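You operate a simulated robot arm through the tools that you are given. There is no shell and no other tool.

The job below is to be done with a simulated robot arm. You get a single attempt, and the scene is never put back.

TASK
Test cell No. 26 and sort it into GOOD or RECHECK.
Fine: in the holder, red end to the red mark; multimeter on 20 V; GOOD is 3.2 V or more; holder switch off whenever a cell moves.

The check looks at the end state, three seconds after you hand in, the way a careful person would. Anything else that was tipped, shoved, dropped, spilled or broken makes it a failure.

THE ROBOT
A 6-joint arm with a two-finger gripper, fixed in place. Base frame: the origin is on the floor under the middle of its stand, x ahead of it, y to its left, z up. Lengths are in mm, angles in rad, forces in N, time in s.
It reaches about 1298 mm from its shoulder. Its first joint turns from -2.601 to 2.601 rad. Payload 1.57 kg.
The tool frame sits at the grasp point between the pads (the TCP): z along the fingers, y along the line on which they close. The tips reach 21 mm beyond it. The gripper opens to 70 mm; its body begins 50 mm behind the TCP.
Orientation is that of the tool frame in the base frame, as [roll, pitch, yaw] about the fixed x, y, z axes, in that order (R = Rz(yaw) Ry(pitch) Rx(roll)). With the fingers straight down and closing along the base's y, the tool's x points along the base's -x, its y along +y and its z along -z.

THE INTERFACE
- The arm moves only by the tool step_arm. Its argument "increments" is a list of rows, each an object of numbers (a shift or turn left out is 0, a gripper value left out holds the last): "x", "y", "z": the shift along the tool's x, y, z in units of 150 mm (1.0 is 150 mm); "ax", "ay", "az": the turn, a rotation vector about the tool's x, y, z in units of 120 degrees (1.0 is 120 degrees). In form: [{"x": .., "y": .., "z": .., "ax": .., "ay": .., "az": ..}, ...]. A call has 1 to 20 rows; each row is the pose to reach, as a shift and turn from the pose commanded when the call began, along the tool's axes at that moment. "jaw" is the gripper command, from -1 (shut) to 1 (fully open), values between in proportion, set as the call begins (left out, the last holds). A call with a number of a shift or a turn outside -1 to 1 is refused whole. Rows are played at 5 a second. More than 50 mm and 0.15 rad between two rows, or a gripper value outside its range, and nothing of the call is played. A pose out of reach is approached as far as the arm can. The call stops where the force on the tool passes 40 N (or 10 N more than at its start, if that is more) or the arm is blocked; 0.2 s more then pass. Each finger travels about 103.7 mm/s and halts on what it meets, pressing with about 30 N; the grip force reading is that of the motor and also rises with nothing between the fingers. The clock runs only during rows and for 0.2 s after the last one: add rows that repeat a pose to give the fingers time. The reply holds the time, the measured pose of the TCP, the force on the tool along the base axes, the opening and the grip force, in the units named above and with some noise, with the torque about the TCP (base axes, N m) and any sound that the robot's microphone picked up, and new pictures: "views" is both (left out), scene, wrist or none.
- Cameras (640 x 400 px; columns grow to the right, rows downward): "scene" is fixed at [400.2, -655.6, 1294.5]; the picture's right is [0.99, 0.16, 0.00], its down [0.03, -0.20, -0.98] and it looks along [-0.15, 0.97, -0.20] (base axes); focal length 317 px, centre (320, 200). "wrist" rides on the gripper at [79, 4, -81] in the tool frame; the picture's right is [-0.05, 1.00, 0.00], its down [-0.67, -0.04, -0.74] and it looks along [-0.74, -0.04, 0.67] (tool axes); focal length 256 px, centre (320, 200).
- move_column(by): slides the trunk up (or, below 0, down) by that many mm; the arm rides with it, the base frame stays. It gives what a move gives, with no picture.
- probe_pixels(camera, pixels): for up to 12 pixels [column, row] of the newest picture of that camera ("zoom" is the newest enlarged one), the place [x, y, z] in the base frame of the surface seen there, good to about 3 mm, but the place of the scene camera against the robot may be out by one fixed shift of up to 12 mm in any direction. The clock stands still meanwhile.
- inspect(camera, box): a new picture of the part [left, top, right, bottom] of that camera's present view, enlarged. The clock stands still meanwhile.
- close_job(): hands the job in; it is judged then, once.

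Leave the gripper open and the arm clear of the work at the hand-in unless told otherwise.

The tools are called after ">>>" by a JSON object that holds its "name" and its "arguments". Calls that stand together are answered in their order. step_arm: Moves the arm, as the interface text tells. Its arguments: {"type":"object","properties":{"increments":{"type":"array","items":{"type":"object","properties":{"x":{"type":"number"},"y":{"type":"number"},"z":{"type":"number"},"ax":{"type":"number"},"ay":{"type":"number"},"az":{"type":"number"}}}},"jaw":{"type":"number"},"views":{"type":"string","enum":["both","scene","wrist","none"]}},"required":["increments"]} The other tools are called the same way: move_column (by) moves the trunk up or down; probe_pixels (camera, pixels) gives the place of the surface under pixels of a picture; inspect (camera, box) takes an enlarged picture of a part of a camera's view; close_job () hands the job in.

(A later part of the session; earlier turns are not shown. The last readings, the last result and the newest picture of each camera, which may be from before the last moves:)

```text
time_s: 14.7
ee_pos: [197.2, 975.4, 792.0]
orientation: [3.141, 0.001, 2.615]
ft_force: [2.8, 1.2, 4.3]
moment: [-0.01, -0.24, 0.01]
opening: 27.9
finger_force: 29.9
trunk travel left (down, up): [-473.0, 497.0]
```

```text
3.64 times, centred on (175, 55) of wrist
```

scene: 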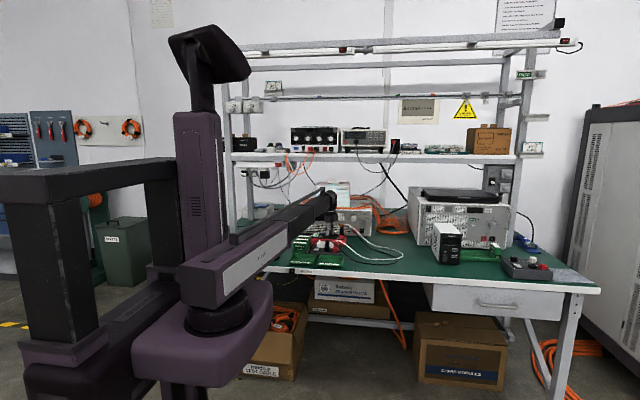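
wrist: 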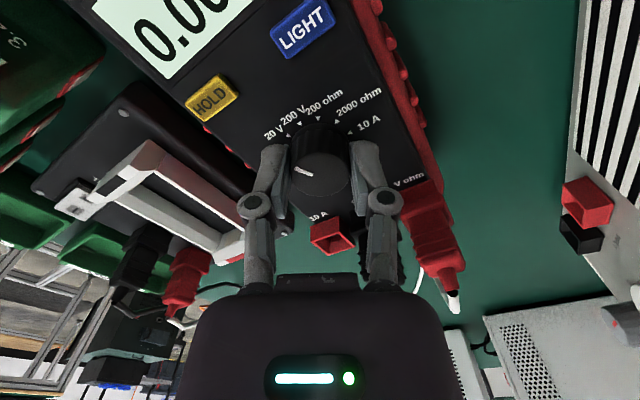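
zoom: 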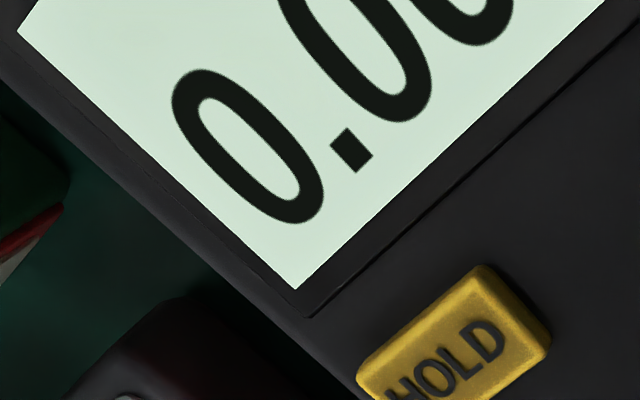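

The mark points at 20 V as wanted. I open the jaw to ~40 mm and then raise the column.

>>> {"name": "step_arm", "arguments": {"increments": [{"x": 0}, {"x": 0}], "jaw": 0.15, "views": "none"}}

>>> {"name": "move_column", "arguments": {"by": 110}}

>>> {"name": "step_arm", "arguments": {"increments": [{"x": 0}], "views": "both"}}

```text
time_s: 15.3
ee_pos: [196.2, 976.3, 792.4]
orientation: [3.141, -0.001, 2.619]
ft_force: [0.5, 0.7, -0.3]
moment: [0.03, 0.0, 0.02]
opening: 40.1
finger_force: 0.1
trunk travel left (down, up): [-473.0, 497.0]
```

```text
time_s: 16.7
ee_pos: [197.1, 976.0, 901.5]
orientation: [3.141, 0.0, 2.619]
ft_force: [0.5, 0.2, 0.5]
moment: [0.0, 0.01, -0.02]
opening: 40.5
finger_force: 0.0
trunk travel left (down, up): [-583.0, 387.0]
```

```text
time_s: 17.1
ee_pos: [196.6, 975.9, 900.9]
orientation: [3.141, -0.002, 2.618]
ft_force: [0.6, -0.8, 0.3]
moment: [-0.02, 0.0, -0.03]
opening: 40.7
finger_force: 0.1
trunk travel left (down, up): [-583.0, 387.0]
```

scene: 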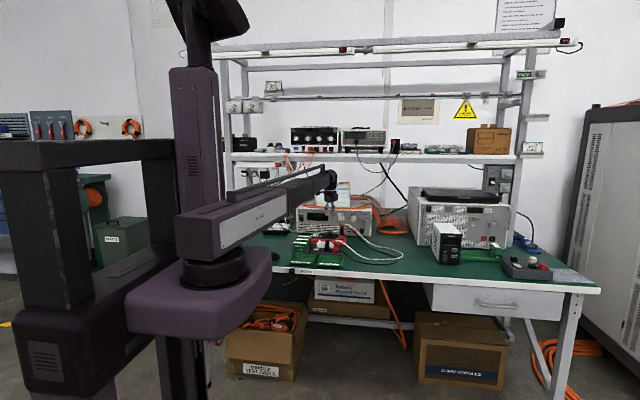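
wrist: 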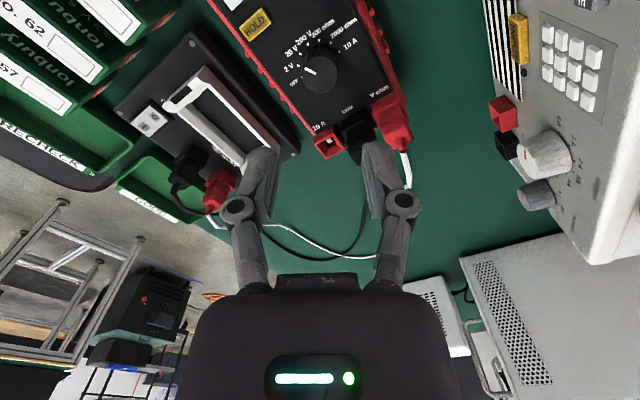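

I verify the dial mark and look at the holder from this angle.

>>> {"name": "inspect", "arguments": {"camera": "wrist", "box": [272, 30, 368, 100]}}

>>> {"name": "inspect", "arguments": {"camera": "wrist", "box": [100, 30, 300, 200]}}

```text
5.71 times, centred on (320, 65) of wrist
```

zoom: 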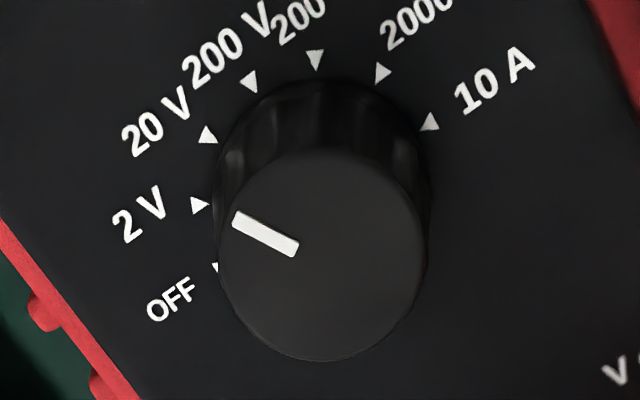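

```text
2.35 times, centred on (200, 115) of wrist
```

zoom: 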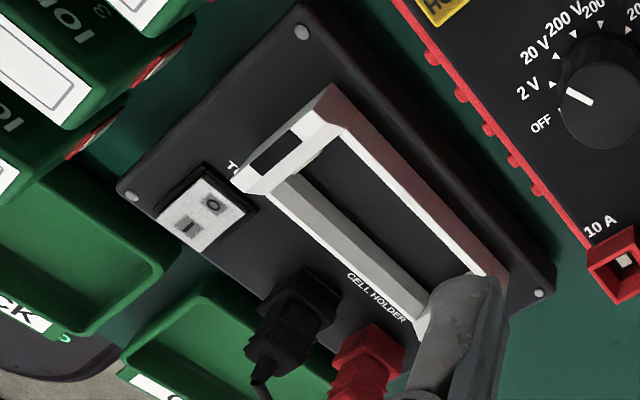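

The mark lies on 20 V (and display shows 0.00). Now I move above cell No. 26 (about (73, 887)) and turn the gripper back to yaw 180° so it closes along y.

>>> {"name": "step_arm", "arguments": {"increments": [{"x": 0.104, "y": -0.231, "az": -0.0625}, {"x": 0.208, "y": -0.463, "az": -0.125}, {"x": 0.313, "y": -0.694, "az": -0.1875}, {"x": 0.417, "y": -0.926, "az": -0.25}, {"x": 0.417, "y": -0.926, "az": -0.25}], "views": "both"}}

```text
time_s: 18.3
ee_pos: [70.8, 886.1, 901.0]
orientation: [-3.14, -0.001, -3.14]
ft_force: [-0.5, 0.2, -0.1]
moment: [0.0, -0.02, 0.0]
opening: 40.2
finger_force: 0.0
trunk travel left (down, up): [-583.0, 387.0]
```

scene: 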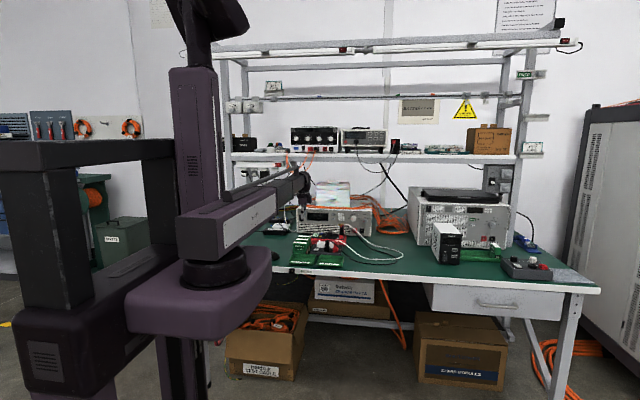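
wrist: 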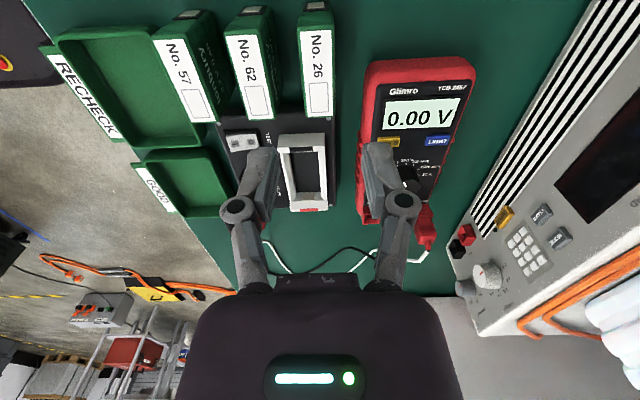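

The meter shows 0.00 V. Cell 26 is at wrist (316, 70). I zoom and probe the cell outline and the holder.

>>> {"name": "inspect", "arguments": {"camera": "wrist", "box": [256, 0, 384, 130]}}

>>> {"name": "inspect", "arguments": {"camera": "wrist", "box": [220, 0, 348, 120]}}

>>> {"name": "inspect", "arguments": {"camera": "wrist", "box": [260, 120, 360, 220]}}

```text
3.08 times, centred on (320, 65) of wrist
```

zoom: 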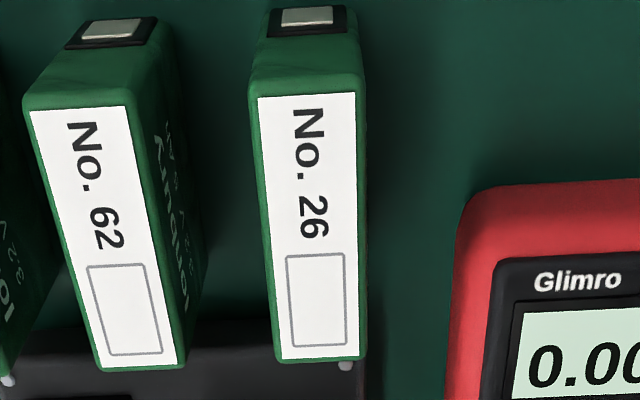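

```text
3.33 times, centred on (284, 60) of wrist
```

zoom: 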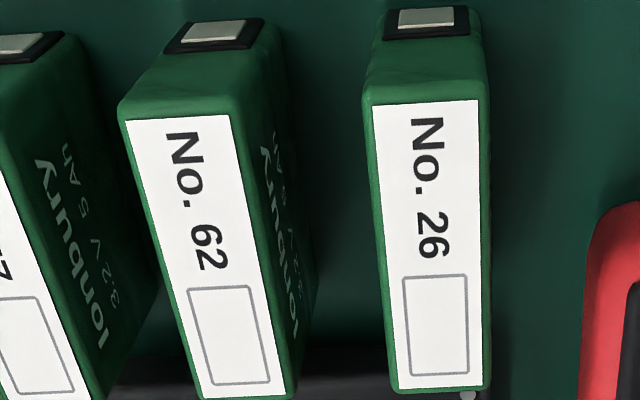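

```text
4.00 times, centred on (310, 170) of wrist
```

zoom: 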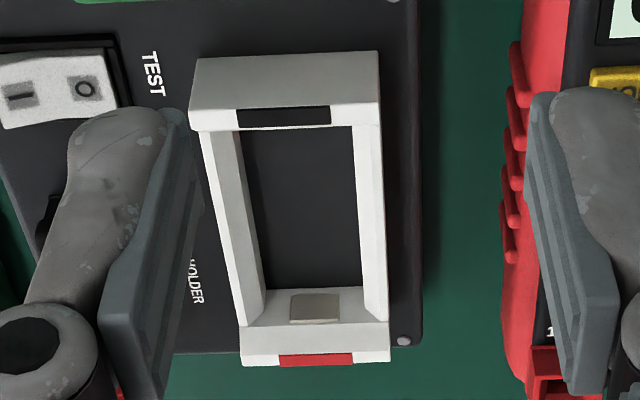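

>>> {"name": "probe_pixels", "arguments": {"camera": "zoom", "pixels": [[205, 116], [283, 116], [365, 110], [250, 134], [348, 130], [268, 284], [358, 284], [252, 348], [380, 345], [315, 340], [315, 307], [300, 200]]}}

>>> {"name": "probe_pixels", "arguments": {"camera": "zoom", "pixels": [[215, 160], [225, 200], [235, 260], [232, 160], [246, 200], [255, 260], [362, 160], [366, 200], [368, 260], [376, 160], [380, 200], [382, 260]]}}

>>> {"name": "probe_pixels", "arguments": {"camera": "wrist", "pixels": [[305, 55], [305, 80], [307, 105], [318, 55], [318, 80], [318, 105], [331, 55], [331, 80], [331, 110], [318, 34], [318, 115], [318, 15]]}}

```text
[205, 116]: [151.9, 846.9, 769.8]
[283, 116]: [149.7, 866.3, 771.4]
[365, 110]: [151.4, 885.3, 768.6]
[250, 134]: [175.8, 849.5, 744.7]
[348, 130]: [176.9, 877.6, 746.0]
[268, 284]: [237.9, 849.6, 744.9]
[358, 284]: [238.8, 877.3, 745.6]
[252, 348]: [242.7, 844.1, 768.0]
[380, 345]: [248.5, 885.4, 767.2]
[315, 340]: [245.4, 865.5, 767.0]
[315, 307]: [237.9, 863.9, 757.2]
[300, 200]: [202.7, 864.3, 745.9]
```

```text
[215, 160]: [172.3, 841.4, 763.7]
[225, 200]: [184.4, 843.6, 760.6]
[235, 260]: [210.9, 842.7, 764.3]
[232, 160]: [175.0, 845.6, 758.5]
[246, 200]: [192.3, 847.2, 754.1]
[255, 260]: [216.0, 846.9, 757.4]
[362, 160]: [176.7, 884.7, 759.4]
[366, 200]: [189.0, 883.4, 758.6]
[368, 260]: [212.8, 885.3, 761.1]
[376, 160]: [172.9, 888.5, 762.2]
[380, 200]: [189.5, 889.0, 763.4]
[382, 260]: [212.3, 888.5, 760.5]
```

```text
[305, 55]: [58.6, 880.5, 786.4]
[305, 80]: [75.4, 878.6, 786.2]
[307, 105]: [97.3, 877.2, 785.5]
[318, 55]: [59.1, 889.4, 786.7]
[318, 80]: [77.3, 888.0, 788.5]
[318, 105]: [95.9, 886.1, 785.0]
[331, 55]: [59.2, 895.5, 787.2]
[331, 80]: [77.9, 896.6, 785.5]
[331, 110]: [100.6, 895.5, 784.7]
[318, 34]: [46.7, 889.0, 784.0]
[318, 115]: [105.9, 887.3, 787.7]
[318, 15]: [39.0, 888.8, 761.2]
```

The cell sits x≈40→107, y≈876→898. The holder's interior appears x≈157→238; I need to check the -x contact. I zoom the scene camera on the holder.

>>> {"name": "inspect", "arguments": {"camera": "scene", "box": [312, 234, 344, 254]}}

>>> {"name": "inspect", "arguments": {"camera": "scene", "box": [292, 230, 324, 256]}}

```text
16.00 times, centred on (328, 244) of scene
```

zoom: 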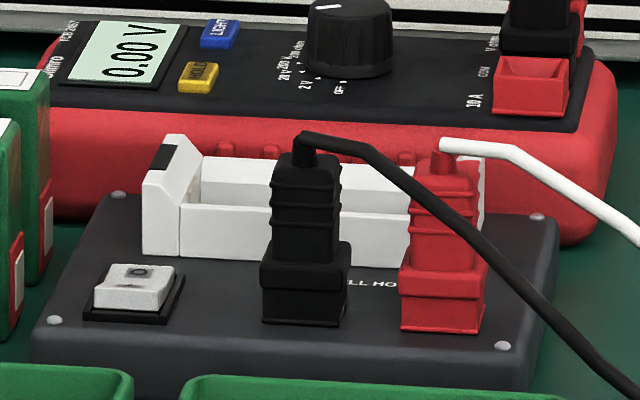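

```text
15.38 times, centred on (308, 243) of scene
```

zoom: 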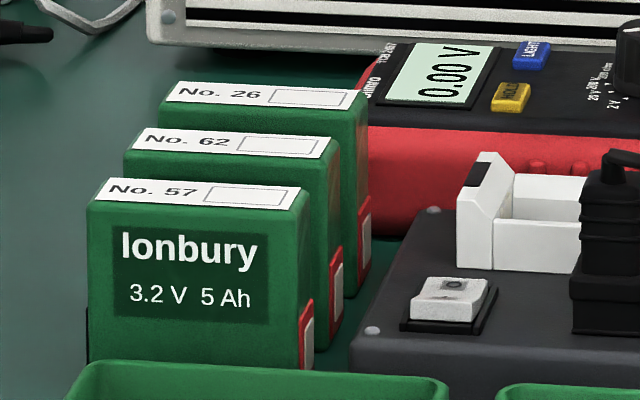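

The end walls look funnel-shaped. I probe the cell ends and the holder's +x inner face more densely.

>>> {"name": "probe_pixels", "arguments": {"camera": "wrist", "pixels": [[318, 8], [318, 12], [318, 18], [318, 21], [318, 24], [318, 27], [318, 30], [318, 112], [318, 116], [318, 118], [318, 120], [318, 122]]}}

>>> {"name": "inspect", "arguments": {"camera": "wrist", "box": [296, 130, 346, 215]}}

>>> {"name": "probe_pixels", "arguments": {"camera": "zoom", "pixels": [[320, 30], [320, 20], [320, 10], [320, 45], [320, 268], [320, 280], [320, 300], [320, 320], [320, 335], [320, 345], [320, 365], [320, 380]]}}

```text
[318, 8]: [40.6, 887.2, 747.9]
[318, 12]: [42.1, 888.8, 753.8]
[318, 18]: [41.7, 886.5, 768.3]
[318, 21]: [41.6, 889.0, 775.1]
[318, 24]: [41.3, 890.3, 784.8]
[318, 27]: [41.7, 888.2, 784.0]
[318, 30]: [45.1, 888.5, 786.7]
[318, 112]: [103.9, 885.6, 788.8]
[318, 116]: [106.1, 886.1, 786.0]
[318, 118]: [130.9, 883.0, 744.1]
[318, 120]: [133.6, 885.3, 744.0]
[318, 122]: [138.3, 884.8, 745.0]
```

```text
4.71 times, centred on (321, 172) of wrist
```

zoom: 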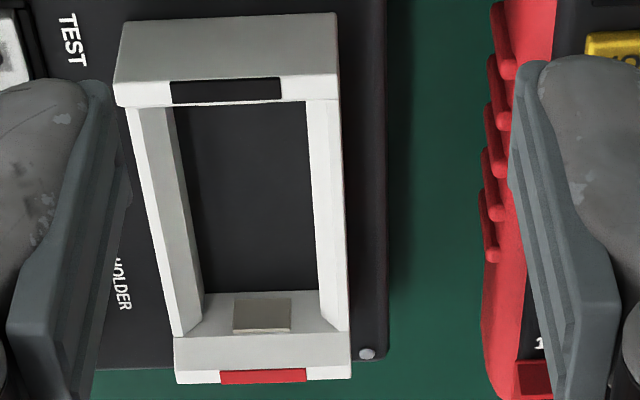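

```text
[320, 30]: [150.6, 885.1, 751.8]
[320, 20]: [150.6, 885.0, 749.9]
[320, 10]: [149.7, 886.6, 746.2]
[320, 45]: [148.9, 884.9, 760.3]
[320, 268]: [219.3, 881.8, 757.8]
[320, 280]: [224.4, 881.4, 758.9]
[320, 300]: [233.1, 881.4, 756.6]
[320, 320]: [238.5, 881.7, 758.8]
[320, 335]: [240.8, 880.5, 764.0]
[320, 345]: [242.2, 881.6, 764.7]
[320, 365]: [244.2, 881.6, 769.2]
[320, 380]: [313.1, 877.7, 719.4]
```

>>> {"name": "probe_pixels", "arguments": {"camera": "zoom", "pixels": [[215, 315], [225, 315], [240, 315], [262, 305], [262, 315], [262, 327], [300, 315], [305, 325], [215, 340], [262, 345], [262, 360], [262, 378]]}}

>>> {"name": "probe_pixels", "arguments": {"camera": "zoom", "pixels": [[262, 285], [262, 290], [215, 298], [290, 298], [262, 110], [220, 110], [290, 106], [225, 90], [225, 80], [225, 100], [310, 90], [330, 85]]}}

```text
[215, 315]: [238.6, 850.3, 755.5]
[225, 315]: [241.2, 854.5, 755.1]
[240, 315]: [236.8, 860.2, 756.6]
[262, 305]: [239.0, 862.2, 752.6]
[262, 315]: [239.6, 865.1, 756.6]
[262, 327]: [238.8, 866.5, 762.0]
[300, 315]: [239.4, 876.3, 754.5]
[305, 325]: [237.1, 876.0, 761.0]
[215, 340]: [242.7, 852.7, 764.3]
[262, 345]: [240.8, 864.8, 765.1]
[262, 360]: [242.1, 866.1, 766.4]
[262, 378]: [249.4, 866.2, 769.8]
```

```text
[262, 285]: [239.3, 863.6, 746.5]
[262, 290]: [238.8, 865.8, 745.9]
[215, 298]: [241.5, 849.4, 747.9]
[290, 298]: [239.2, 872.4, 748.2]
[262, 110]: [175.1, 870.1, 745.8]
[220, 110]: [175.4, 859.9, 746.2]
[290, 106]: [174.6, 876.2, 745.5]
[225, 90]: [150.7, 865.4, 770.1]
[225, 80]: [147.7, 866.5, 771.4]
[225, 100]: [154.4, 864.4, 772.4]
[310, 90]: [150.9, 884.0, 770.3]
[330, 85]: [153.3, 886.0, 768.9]
```

The holder interior is about x 162→239 (centre 200.5), y 849.5→878.5 (centre ≈864.5), floor z≈745.5. Cell 26 is 66 × 24.5 × 67 mm. I lower the column 65 mm to TCP z≈836 with the jaw at ~36 mm and check alignment with cell 26.

>>> {"name": "move_column", "arguments": {"by": -65}}

>>> {"name": "step_arm", "arguments": {"increments": [{"x": 0}, {"x": 0}], "jaw": 0.03, "views": "wrist"}}

>>> {"name": "inspect", "arguments": {"camera": "wrist", "box": [230, 0, 410, 160]}}

```text
time_s: 19.3
ee_pos: [72.0, 886.8, 837.1]
orientation: [3.141, 0.0, -3.14]
ft_force: [0.7, 0.0, -0.4]
moment: [-0.02, -0.03, 0.03]
opening: 40.4
finger_force: 0.1
trunk travel left (down, up): [-518.0, 452.0]
```

```text
time_s: 19.9
ee_pos: [71.4, 886.7, 836.3]
orientation: [-3.14, -0.001, -3.141]
ft_force: [0.3, 0.8, -0.7]
moment: [-0.03, -0.01, 0.03]
opening: 36.0
finger_force: 0.2
trunk travel left (down, up): [-518.0, 452.0]
```

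wrist: 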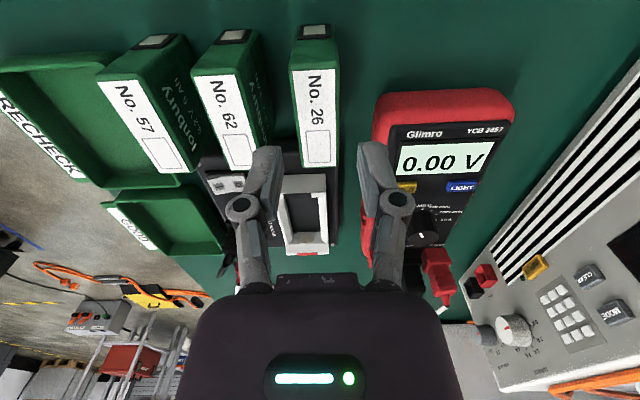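

```text
2.50 times, centred on (320, 80) of wrist
```

zoom: 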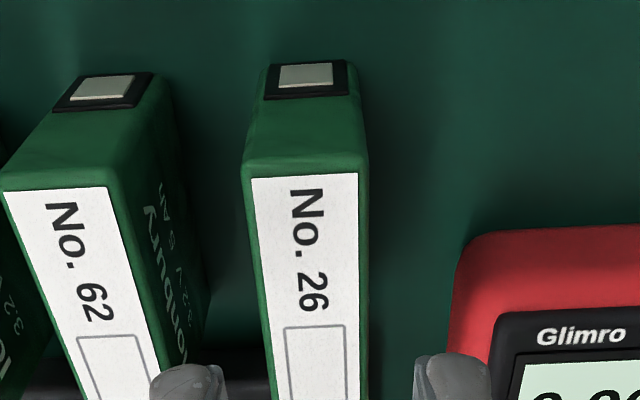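

The cell's centreline is ~1.5 mm toward -y from the TCP. I shift (tool x -2 mm, y -1.5 mm), then lower 40 mm and check the finger clearances.

>>> {"name": "step_arm", "arguments": {"increments": [{"x": -0.0133, "y": -0.01}, {"x": -0.0133, "y": -0.01}], "views": "none"}}

>>> {"name": "move_column", "arguments": {"by": -24}}

>>> {"name": "step_arm", "arguments": {"increments": [{"x": 0}], "views": "wrist"}}

>>> {"name": "inspect", "arguments": {"camera": "wrist", "box": [230, 60, 410, 220]}}

>>> {"name": "inspect", "arguments": {"camera": "scene", "box": [280, 200, 330, 260]}}

```text
time_s: 20.5
ee_pos: [74.0, 886.0, 836.1]
orientation: [-3.14, 0.0, -3.141]
ft_force: [0.9, -0.2, 0.1]
moment: [0.0, 0.02, -0.03]
opening: 36.0
finger_force: 0.0
trunk travel left (down, up): [-518.0, 452.0]
```

```text
time_s: 21.2
ee_pos: [75.5, 885.3, 812.0]
orientation: [3.141, 0.0, -3.142]
ft_force: [-0.1, 1.0, 0.0]
moment: [0.02, 0.0, -0.03]
opening: 36.2
finger_force: 0.0
trunk travel left (down, up): [-494.0, 476.0]
```

```text
time_s: 21.6
ee_pos: [73.6, 885.4, 812.3]
orientation: [3.141, 0.0, -3.141]
ft_force: [0.2, -0.2, 0.3]
moment: [-0.02, -0.01, 0.0]
opening: 35.9
finger_force: 0.0
trunk travel left (down, up): [-494.0, 476.0]
```

wrist: 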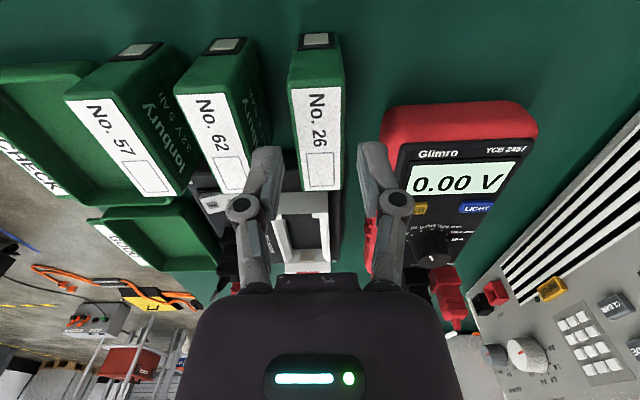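

```text
2.50 times, centred on (320, 140) of wrist
```

zoom: 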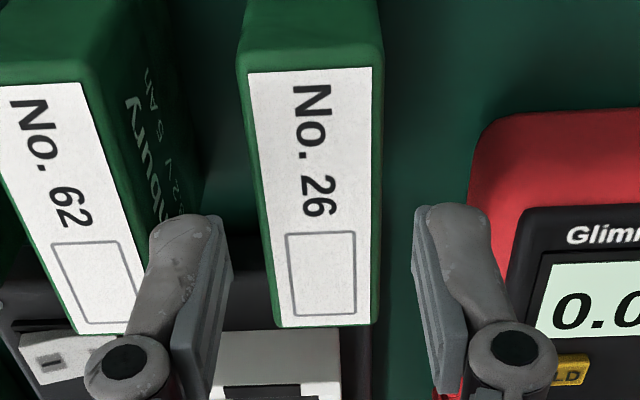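

```text
6.67 times, centred on (305, 230) of scene
```

zoom: 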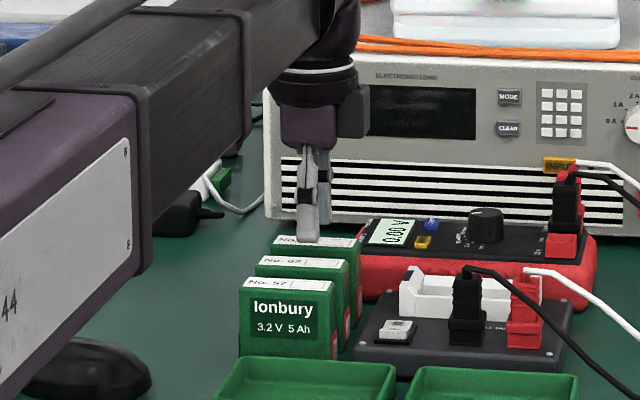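

Cell 26 is centred between the tips (gaps ~30 px each). I narrow to 33 mm for more room beside cell 62 and lower 30 mm to TCP z≈782.

>>> {"name": "step_arm", "arguments": {"increments": [{"x": 0}, {"x": 0}], "jaw": -0.06, "views": "none"}}

>>> {"name": "move_column", "arguments": {"by": -15}}

>>> {"name": "step_arm", "arguments": {"increments": [{"x": 0}], "views": "wrist"}}

>>> {"name": "inspect", "arguments": {"camera": "wrist", "box": [230, 60, 410, 220]}}

```text
time_s: 22.2
ee_pos: [73.9, 885.4, 812.4]
orientation: [3.14, 0.0, 3.141]
ft_force: [1.2, 0.0, 0.0]
moment: [-0.01, -0.04, 0.05]
opening: 33.0
finger_force: 0.2
trunk travel left (down, up): [-494.0, 476.0]
```

```text
time_s: 22.9
ee_pos: [73.3, 884.2, 799.6]
orientation: [-3.141, 0.001, 3.141]
ft_force: [0.4, -0.2, -0.1]
moment: [-0.01, 0.02, -0.03]
opening: 33.0
finger_force: 0.1
trunk travel left (down, up): [-479.0, 491.0]
```

```text
time_s: 23.3
ee_pos: [74.5, 885.1, 798.2]
orientation: [-3.14, 0.001, 3.142]
ft_force: [-0.5, -0.2, -0.4]
moment: [-0.02, -0.01, 0.02]
opening: 33.1
finger_force: 0.0
trunk travel left (down, up): [-479.0, 491.0]
```

wrist: 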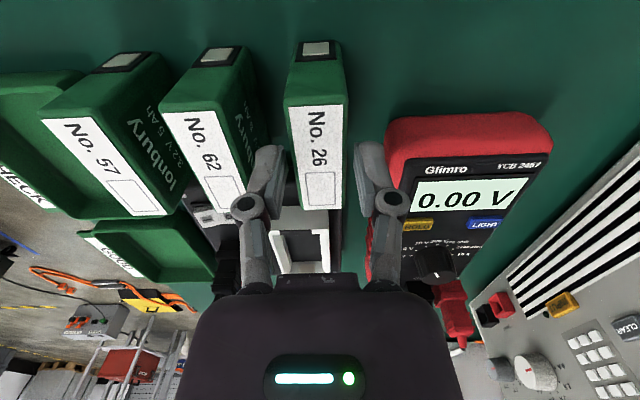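

```text
2.50 times, centred on (320, 140) of wrist
```

zoom: 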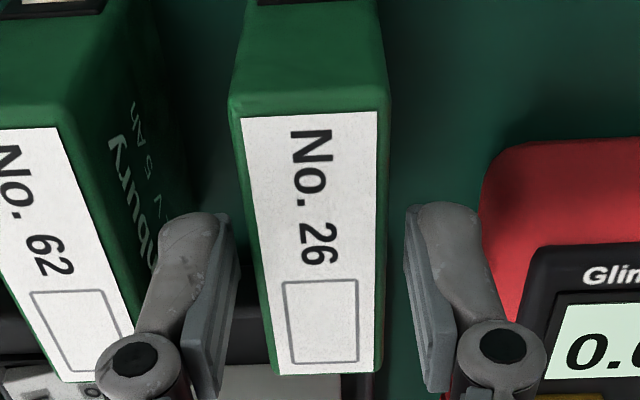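

Clearances look fine. I lower the remaining 16 mm to TCP z≈782.

>>> {"name": "move_column", "arguments": {"by": -16}}

>>> {"name": "step_arm", "arguments": {"increments": [{"x": 0}], "views": "both"}}

>>> {"name": "inspect", "arguments": {"camera": "wrist", "box": [220, 90, 420, 240]}}

>>> {"name": "inspect", "arguments": {"camera": "scene", "box": [280, 215, 330, 260]}}

```text
time_s: 23.9
ee_pos: [74.6, 884.8, 782.0]
orientation: [3.141, 0.0, 3.141]
ft_force: [-0.3, 1.3, -0.7]
moment: [0.01, -0.01, -0.02]
opening: 33.0
finger_force: 0.0
trunk travel left (down, up): [-463.0, 507.0]
```

```text
time_s: 24.3
ee_pos: [74.6, 884.2, 781.5]
orientation: [3.141, 0.002, -3.141]
ft_force: [-0.7, 0.2, 0.1]
moment: [0.02, 0.01, -0.04]
opening: 33.0
finger_force: 0.0
trunk travel left (down, up): [-463.0, 507.0]
```

scene: 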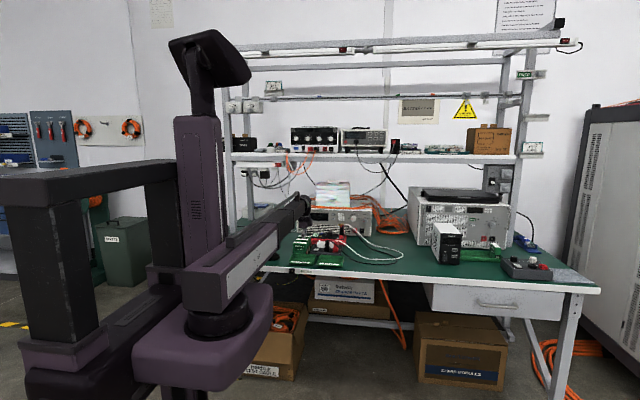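
wrist: 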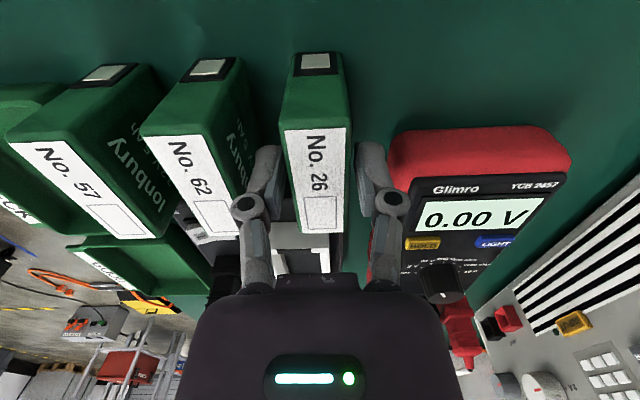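

```text
2.67 times, centred on (320, 165) of wrist
```

zoom: 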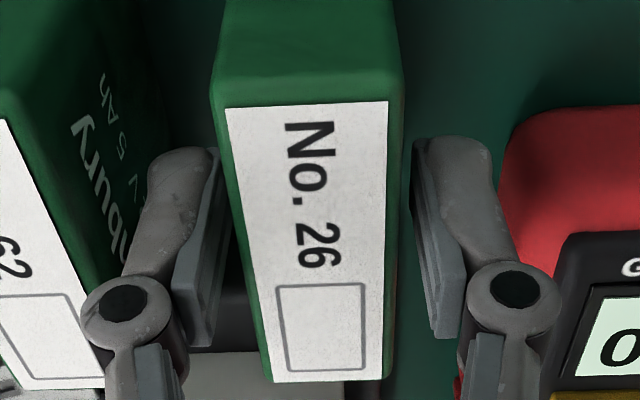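

```text
8.89 times, centred on (305, 238) of scene
```

zoom: 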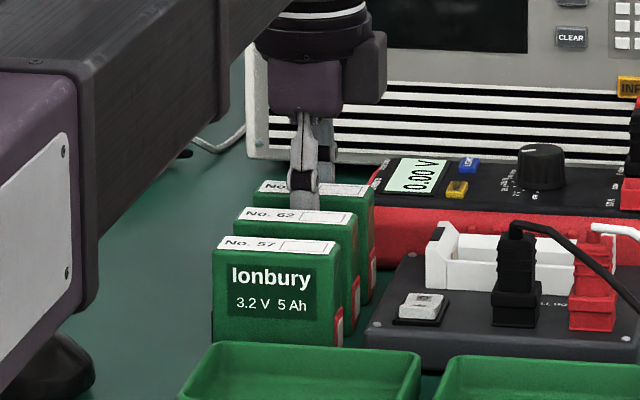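

The fingers straddle cell 26. The holder switch is off, so I grip the cell now.

>>> {"name": "step_arm", "arguments": {"increments": [{"x": 0}, {"x": 0}, {"x": 0}], "jaw": -1, "views": "wrist"}}

>>> {"name": "inspect", "arguments": {"camera": "wrist", "box": [220, 40, 420, 240]}}

```text
time_s: 25.1
ee_pos: [73.9, 885.0, 781.3]
orientation: [-3.141, 0.001, -3.141]
ft_force: [0.3, -0.9, 0.2]
moment: [0.01, 0.04, -0.02]
opening: 25.8
finger_force: 30.1
trunk travel left (down, up): [-463.0, 507.0]
```

wrist: 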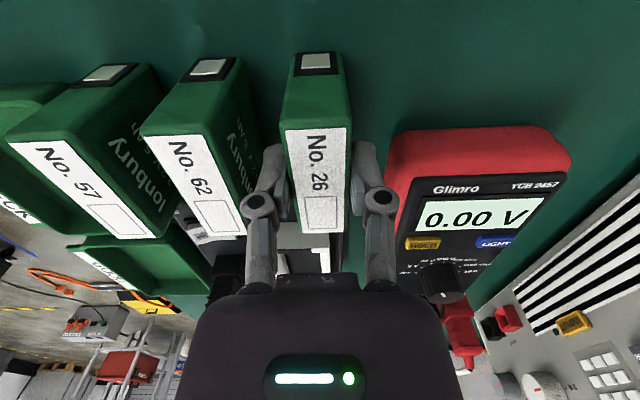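

```text
2.00 times, centred on (320, 140) of wrist
```

zoom: 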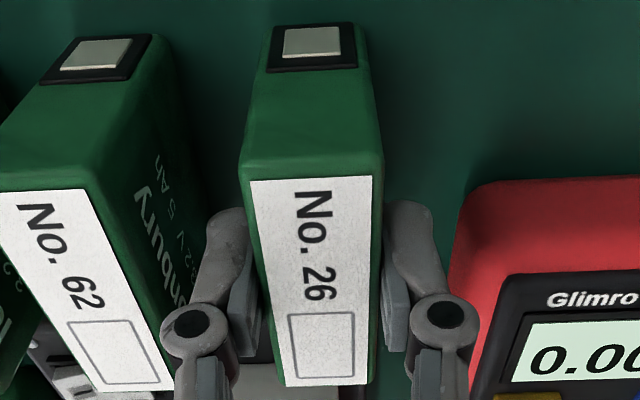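

Cell 26 is gripped (25.8 mm, 30 N). I lift the column by 130 mm and check.

>>> {"name": "move_column", "arguments": {"by": 20}}

>>> {"name": "move_column", "arguments": {"by": 110}}

>>> {"name": "step_arm", "arguments": {"increments": [{"x": 0}], "views": "both"}}

```text
time_s: 25.8
ee_pos: [73.4, 886.2, 801.5]
orientation: [3.142, -0.002, 3.141]
ft_force: [-0.3, 0.5, -3.0]
moment: [-0.04, -0.01, 0.01]
opening: 25.5
finger_force: 30.0
trunk travel left (down, up): [-483.0, 487.0]
```

```text
time_s: 27.2
ee_pos: [74.7, 884.9, 911.7]
orientation: [3.141, -0.001, 3.141]
ft_force: [1.7, 0.3, -2.5]
moment: [-0.03, 0.02, -0.01]
opening: 25.4
finger_force: 29.8
trunk travel left (down, up): [-593.0, 377.0]
```

```text
time_s: 27.6
ee_pos: [74.5, 885.2, 910.8]
orientation: [-3.141, -0.001, -3.141]
ft_force: [0.6, -0.2, -3.1]
moment: [0.0, 0.02, 0.02]
opening: 25.7
finger_force: 29.9
trunk travel left (down, up): [-593.0, 377.0]
```

scene: 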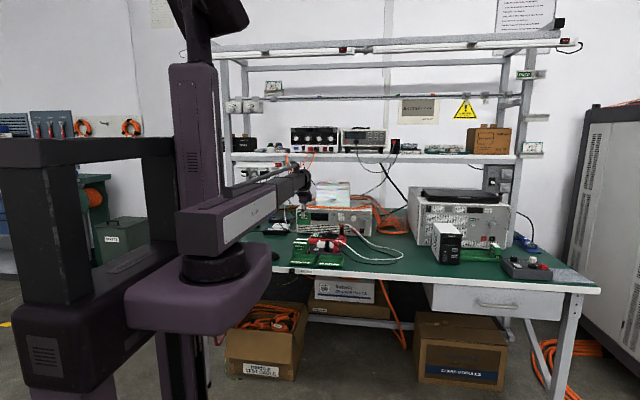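
wrist: 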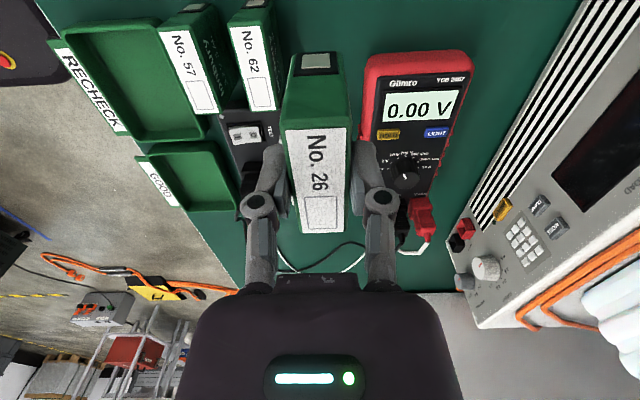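

Cell 26 is held and the others stand undisturbed. I move over the holder: +126 mm in x, -22 mm in y.

>>> {"name": "step_arm", "arguments": {"increments": [{"x": -0.21, "y": -0.037}, {"x": -0.42, "y": -0.074}, {"x": -0.63, "y": -0.11}, {"x": -0.84, "y": -0.147}, {"x": -0.84, "y": -0.147}], "views": "both"}}

>>> {"name": "inspect", "arguments": {"camera": "wrist", "box": [240, 0, 400, 140]}}

```text
time_s: 28.8
ee_pos: [201.4, 864.2, 911.8]
orientation: [3.142, 0.002, -3.141]
ft_force: [0.2, -0.6, -2.9]
moment: [-0.01, 0.01, 0.03]
opening: 25.5
finger_force: 29.9
trunk travel left (down, up): [-593.0, 377.0]
```

scene: 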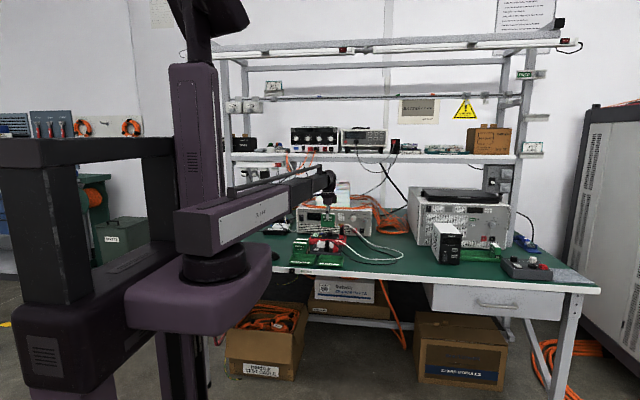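
wrist: 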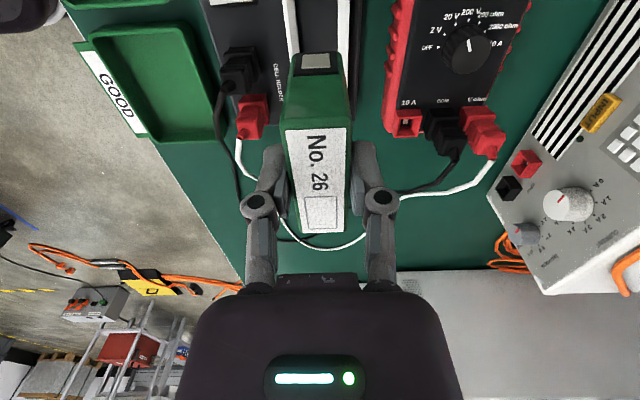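

```text
2.86 times, centred on (320, 70) of wrist
```

zoom: 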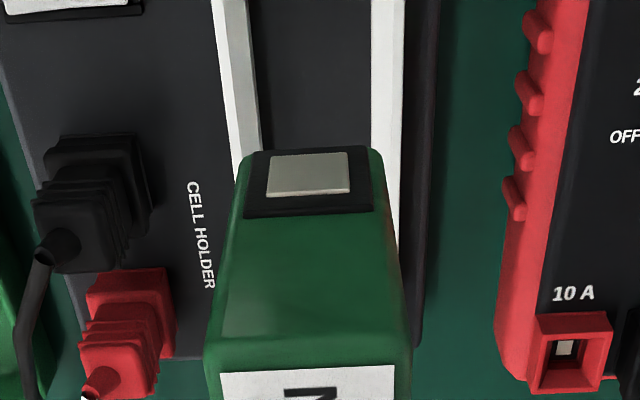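

The side walls of the holder are visible at top. I zoom closer to measure the lateral alignment.

>>> {"name": "inspect", "arguments": {"camera": "wrist", "box": [276, 0, 366, 56]}}

>>> {"name": "probe_pixels", "arguments": {"camera": "zoom", "pixels": [[60, 150], [100, 150], [120, 150], [150, 150], [300, 150], [440, 150], [460, 150], [490, 150], [510, 150], [530, 150]]}}

```text
7.11 times, centred on (321, 28) of wrist
```

zoom: 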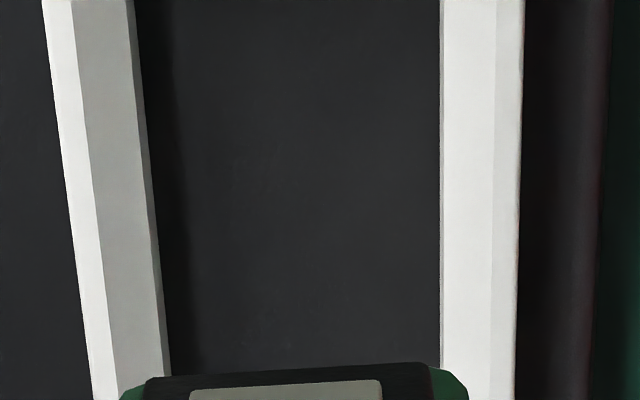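

```text
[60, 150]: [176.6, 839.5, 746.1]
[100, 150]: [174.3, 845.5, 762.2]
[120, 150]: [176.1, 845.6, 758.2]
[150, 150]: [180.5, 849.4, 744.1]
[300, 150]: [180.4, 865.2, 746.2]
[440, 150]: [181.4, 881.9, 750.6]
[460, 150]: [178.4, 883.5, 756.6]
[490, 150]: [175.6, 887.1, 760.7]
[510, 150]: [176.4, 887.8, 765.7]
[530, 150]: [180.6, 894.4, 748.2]
```

The holder's centre line is ~1.0 mm toward tool -y. I correct by that (and +0.4 mm in x), then lower 70 mm to bring the cell's bottom just above the holder walls.

>>> {"name": "step_arm", "arguments": {"increments": [{"x": -0.003, "y": -0.0067}, {"x": -0.003, "y": -0.0067}], "views": "none"}}

>>> {"name": "move_column", "arguments": {"by": -68}}

>>> {"name": "step_arm", "arguments": {"increments": [{"x": 0}], "views": "both"}}

>>> {"name": "inspect", "arguments": {"camera": "wrist", "box": [240, 0, 400, 140]}}

>>> {"name": "inspect", "arguments": {"camera": "scene", "box": [306, 212, 350, 256]}}

```text
time_s: 29.4
ee_pos: [201.4, 862.7, 912.7]
orientation: [3.141, 0.002, -3.14]
ft_force: [-0.4, 0.0, -2.3]
moment: [0.0, 0.02, -0.02]
opening: 25.7
finger_force: 30.0
trunk travel left (down, up): [-593.0, 377.0]
```

```text
time_s: 30.5
ee_pos: [201.2, 863.6, 843.0]
orientation: [-3.14, 0.0, 3.141]
ft_force: [0.3, -1.2, -2.4]
moment: [0.02, 0.01, 0.01]
opening: 25.7
finger_force: 29.3
trunk travel left (down, up): [-525.0, 445.0]
```

```text
time_s: 30.9
ee_pos: [200.9, 864.4, 844.0]
orientation: [-3.14, 0.001, 3.141]
ft_force: [0.6, 0.3, -2.7]
moment: [0.0, 0.0, 0.01]
opening: 25.5
finger_force: 29.9
trunk travel left (down, up): [-525.0, 445.0]
```

scene: 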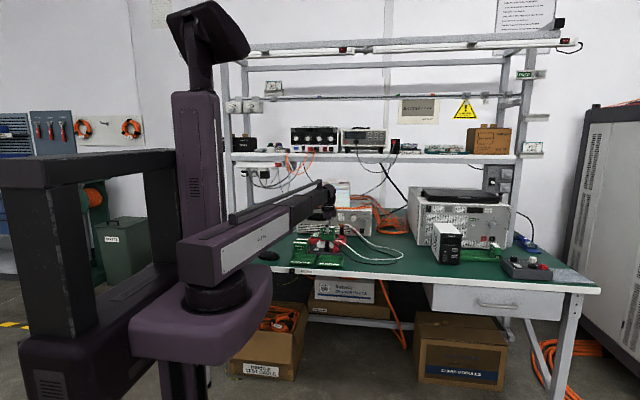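
wrist: 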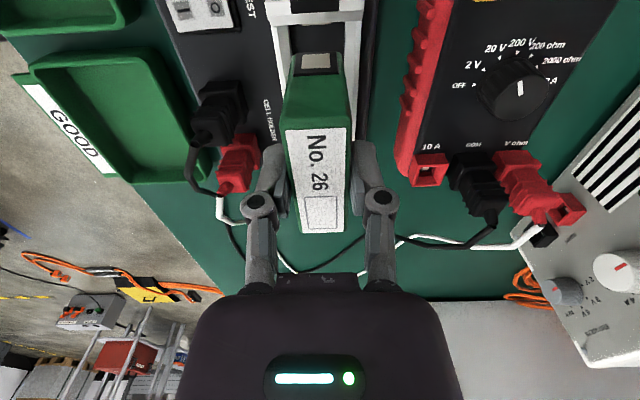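

```text
2.86 times, centred on (320, 70) of wrist
```

zoom: 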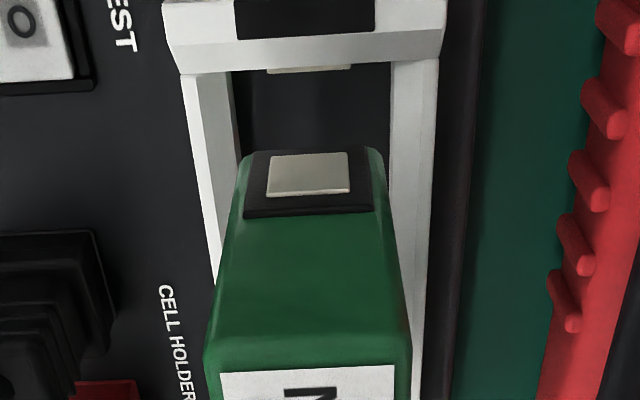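

```text
9.09 times, centred on (328, 234) of scene
```

zoom: 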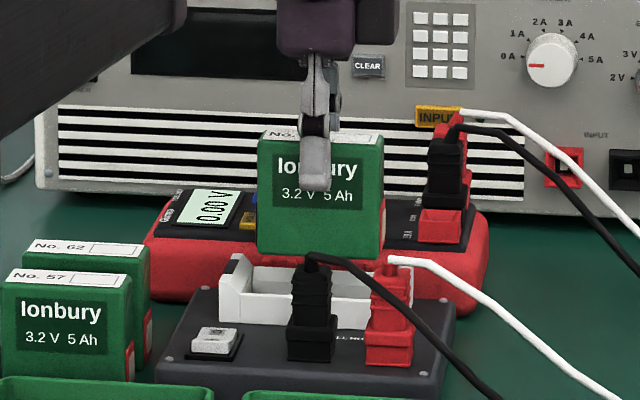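

The cell is centred laterally over the slot (offset ≈0) and lengthwise within ~1–2 mm; red end faces the red mark (+x). I lower 24 mm, checking force, then further.

>>> {"name": "move_column", "arguments": {"by": -24}}

>>> {"name": "step_arm", "arguments": {"increments": [{"x": 0}], "views": "wrist"}}

>>> {"name": "inspect", "arguments": {"camera": "wrist", "box": [240, 0, 400, 140]}}

>>> {"name": "inspect", "arguments": {"camera": "scene", "box": [306, 212, 350, 256]}}

```text
time_s: 31.6
ee_pos: [201.5, 862.0, 820.6]
orientation: [3.141, 0.0, 3.141]
ft_force: [0.3, -0.3, -2.6]
moment: [0.01, -0.02, -0.03]
opening: 25.7
finger_force: 30.1
trunk travel left (down, up): [-501.0, 469.0]
```

```text
time_s: 32.0
ee_pos: [201.8, 863.2, 818.6]
orientation: [-3.142, -0.001, 3.141]
ft_force: [0.7, 0.9, -3.5]
moment: [0.01, 0.0, 0.0]
opening: 25.7
finger_force: 30.2
trunk travel left (down, up): [-501.0, 469.0]
```

wrist: 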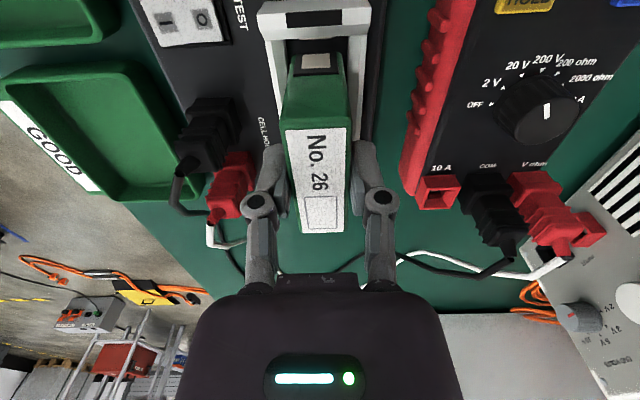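

```text
2.86 times, centred on (320, 70) of wrist
```

zoom: 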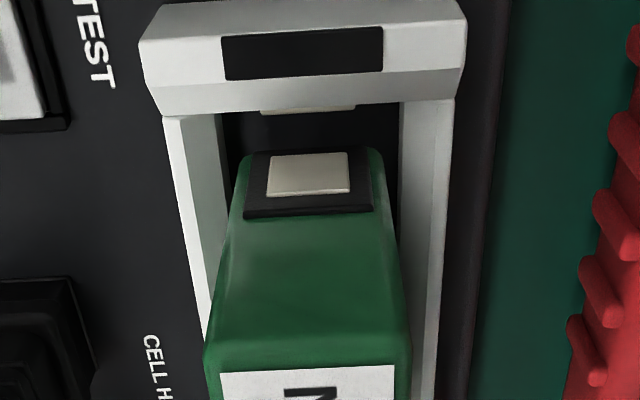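

```text
9.09 times, centred on (328, 234) of scene
```

zoom: 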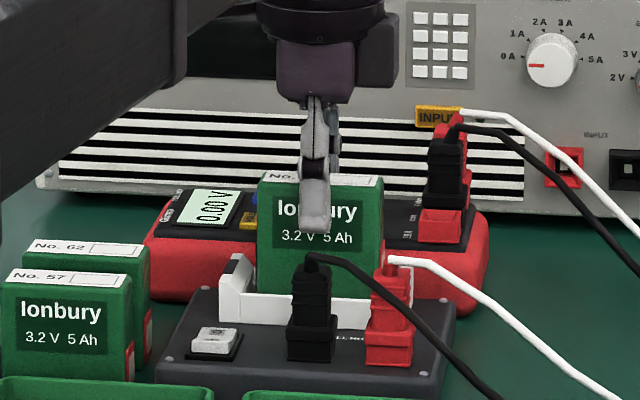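

No contact forces yet; the cell's bottom is in the funnel. I lower another 8 mm and then in small steps until it touches the floor.

>>> {"name": "move_column", "arguments": {"by": -8}}

>>> {"name": "move_column", "arguments": {"by": -2}}

```text
time_s: 32.5
ee_pos: [201.6, 863.2, 810.2]
orientation: [3.142, 0.001, 3.141]
ft_force: [-0.7, 0.1, -2.0]
moment: [-0.02, 0.01, -0.02]
opening: 25.4
finger_force: 29.9
trunk travel left (down, up): [-493.0, 477.0]
```

```text
time_s: 33.0
ee_pos: [200.7, 863.0, 809.6]
orientation: [3.14, -0.001, 3.14]
ft_force: [-0.3, -0.5, -2.3]
moment: [0.0, 0.0, -0.01]
opening: 25.9
finger_force: 29.7
trunk travel left (down, up): [-491.0, 479.0]
```

>>> {"name": "move_column", "arguments": {"by": -1}}

>>> {"name": "move_column", "arguments": {"by": -1}}

```text
time_s: 33.6
ee_pos: [200.5, 863.2, 808.0]
orientation: [3.141, -0.001, 3.141]
ft_force: [0.2, 1.1, -2.1]
moment: [0.0, 0.0, -0.02]
opening: 25.4
finger_force: 30.3
trunk travel left (down, up): [-490.0, 480.0]
```

```text
time_s: 34.1
ee_pos: [201.6, 862.2, 806.4]
orientation: [3.141, -0.001, -3.141]
ft_force: [0.7, 1.3, 1.5]
moment: [0.08, -0.04, 0.02]
opening: 25.8
finger_force: 29.8
trunk travel left (down, up): [-489.0, 481.0]
```

The vertical force rose from -2.4 to +1.5 N: the cell's bottom touched the holder floor. I check the pictures before releasing.

>>> {"name": "step_arm", "arguments": {"increments": [{"x": 0}], "views": "both"}}

>>> {"name": "inspect", "arguments": {"camera": "wrist", "box": [240, 0, 400, 140]}}

>>> {"name": "inspect", "arguments": {"camera": "scene", "box": [306, 212, 350, 256]}}

```text
time_s: 34.5
ee_pos: [200.9, 863.4, 808.1]
orientation: [-3.141, 0.0, 3.141]
ft_force: [0.0, 0.9, 1.7]
moment: [0.06, -0.05, 0.02]
opening: 25.5
finger_force: 30.4
trunk travel left (down, up): [-489.0, 481.0]
```

scene: 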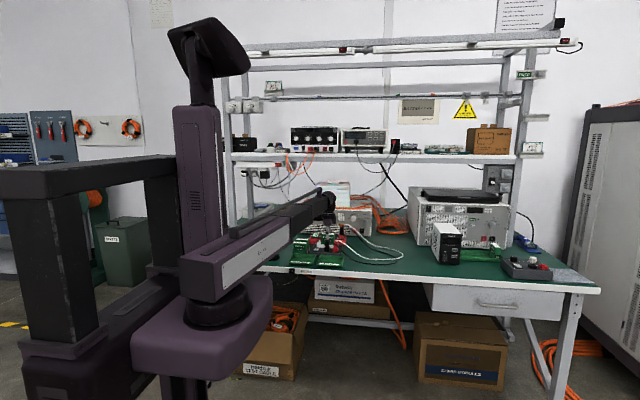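
wrist: 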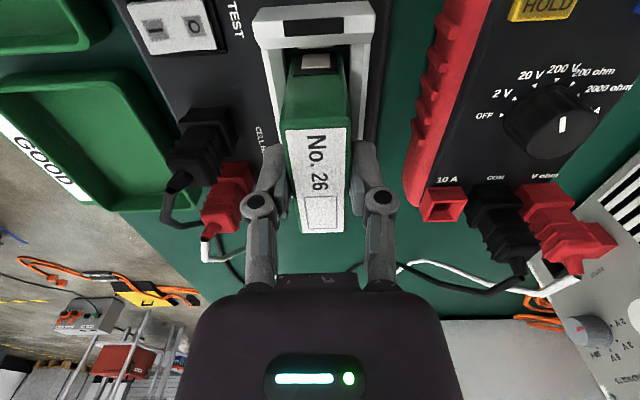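

```text
2.86 times, centred on (320, 70) of wrist
```

zoom: 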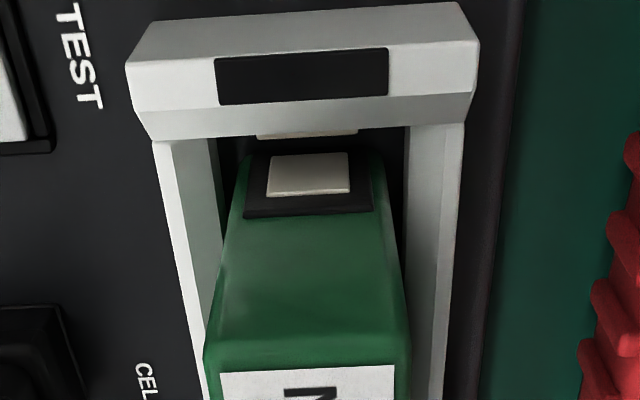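

```text
9.09 times, centred on (328, 234) of scene
```

zoom: 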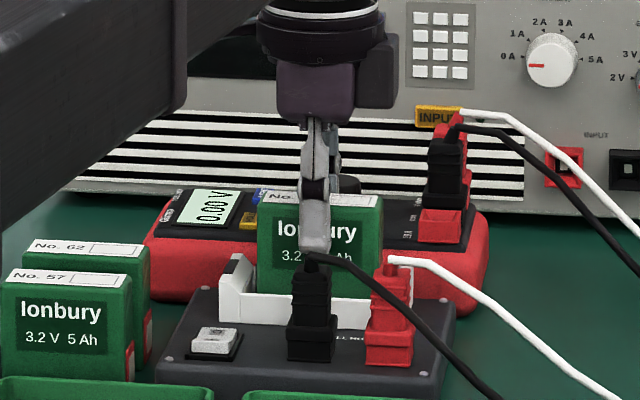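

The cell stands squarely in the slot. I release with a modest opening (36 mm).

>>> {"name": "step_arm", "arguments": {"increments": [{"x": 0}, {"x": 0}], "jaw": 0.03, "views": "wrist"}}

>>> {"name": "inspect", "arguments": {"camera": "wrist", "box": [220, 0, 420, 240]}}

```text
time_s: 35.1
ee_pos: [200.4, 862.5, 807.9]
orientation: [-3.141, 0.0, 3.141]
ft_force: [-0.1, -0.7, 0.1]
moment: [-0.02, 0.03, 0.03]
opening: 36.4
finger_force: 0.1
trunk travel left (down, up): [-489.0, 481.0]
```

wrist: 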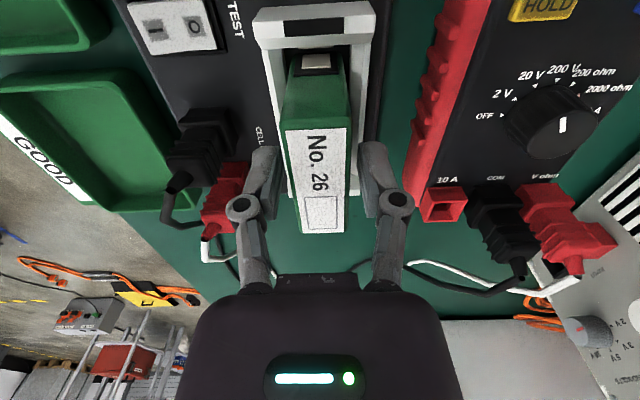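

```text
1.67 times, centred on (320, 120) of wrist
```

zoom: 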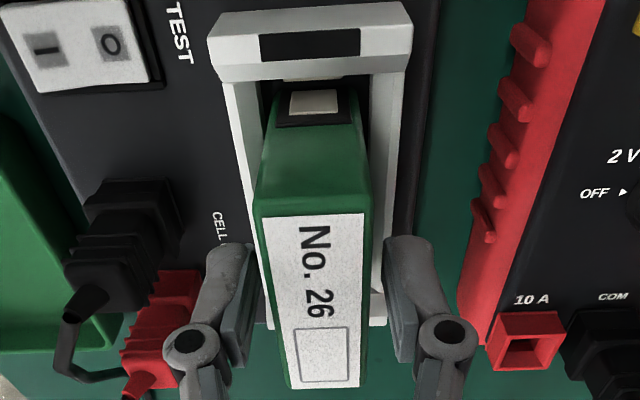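

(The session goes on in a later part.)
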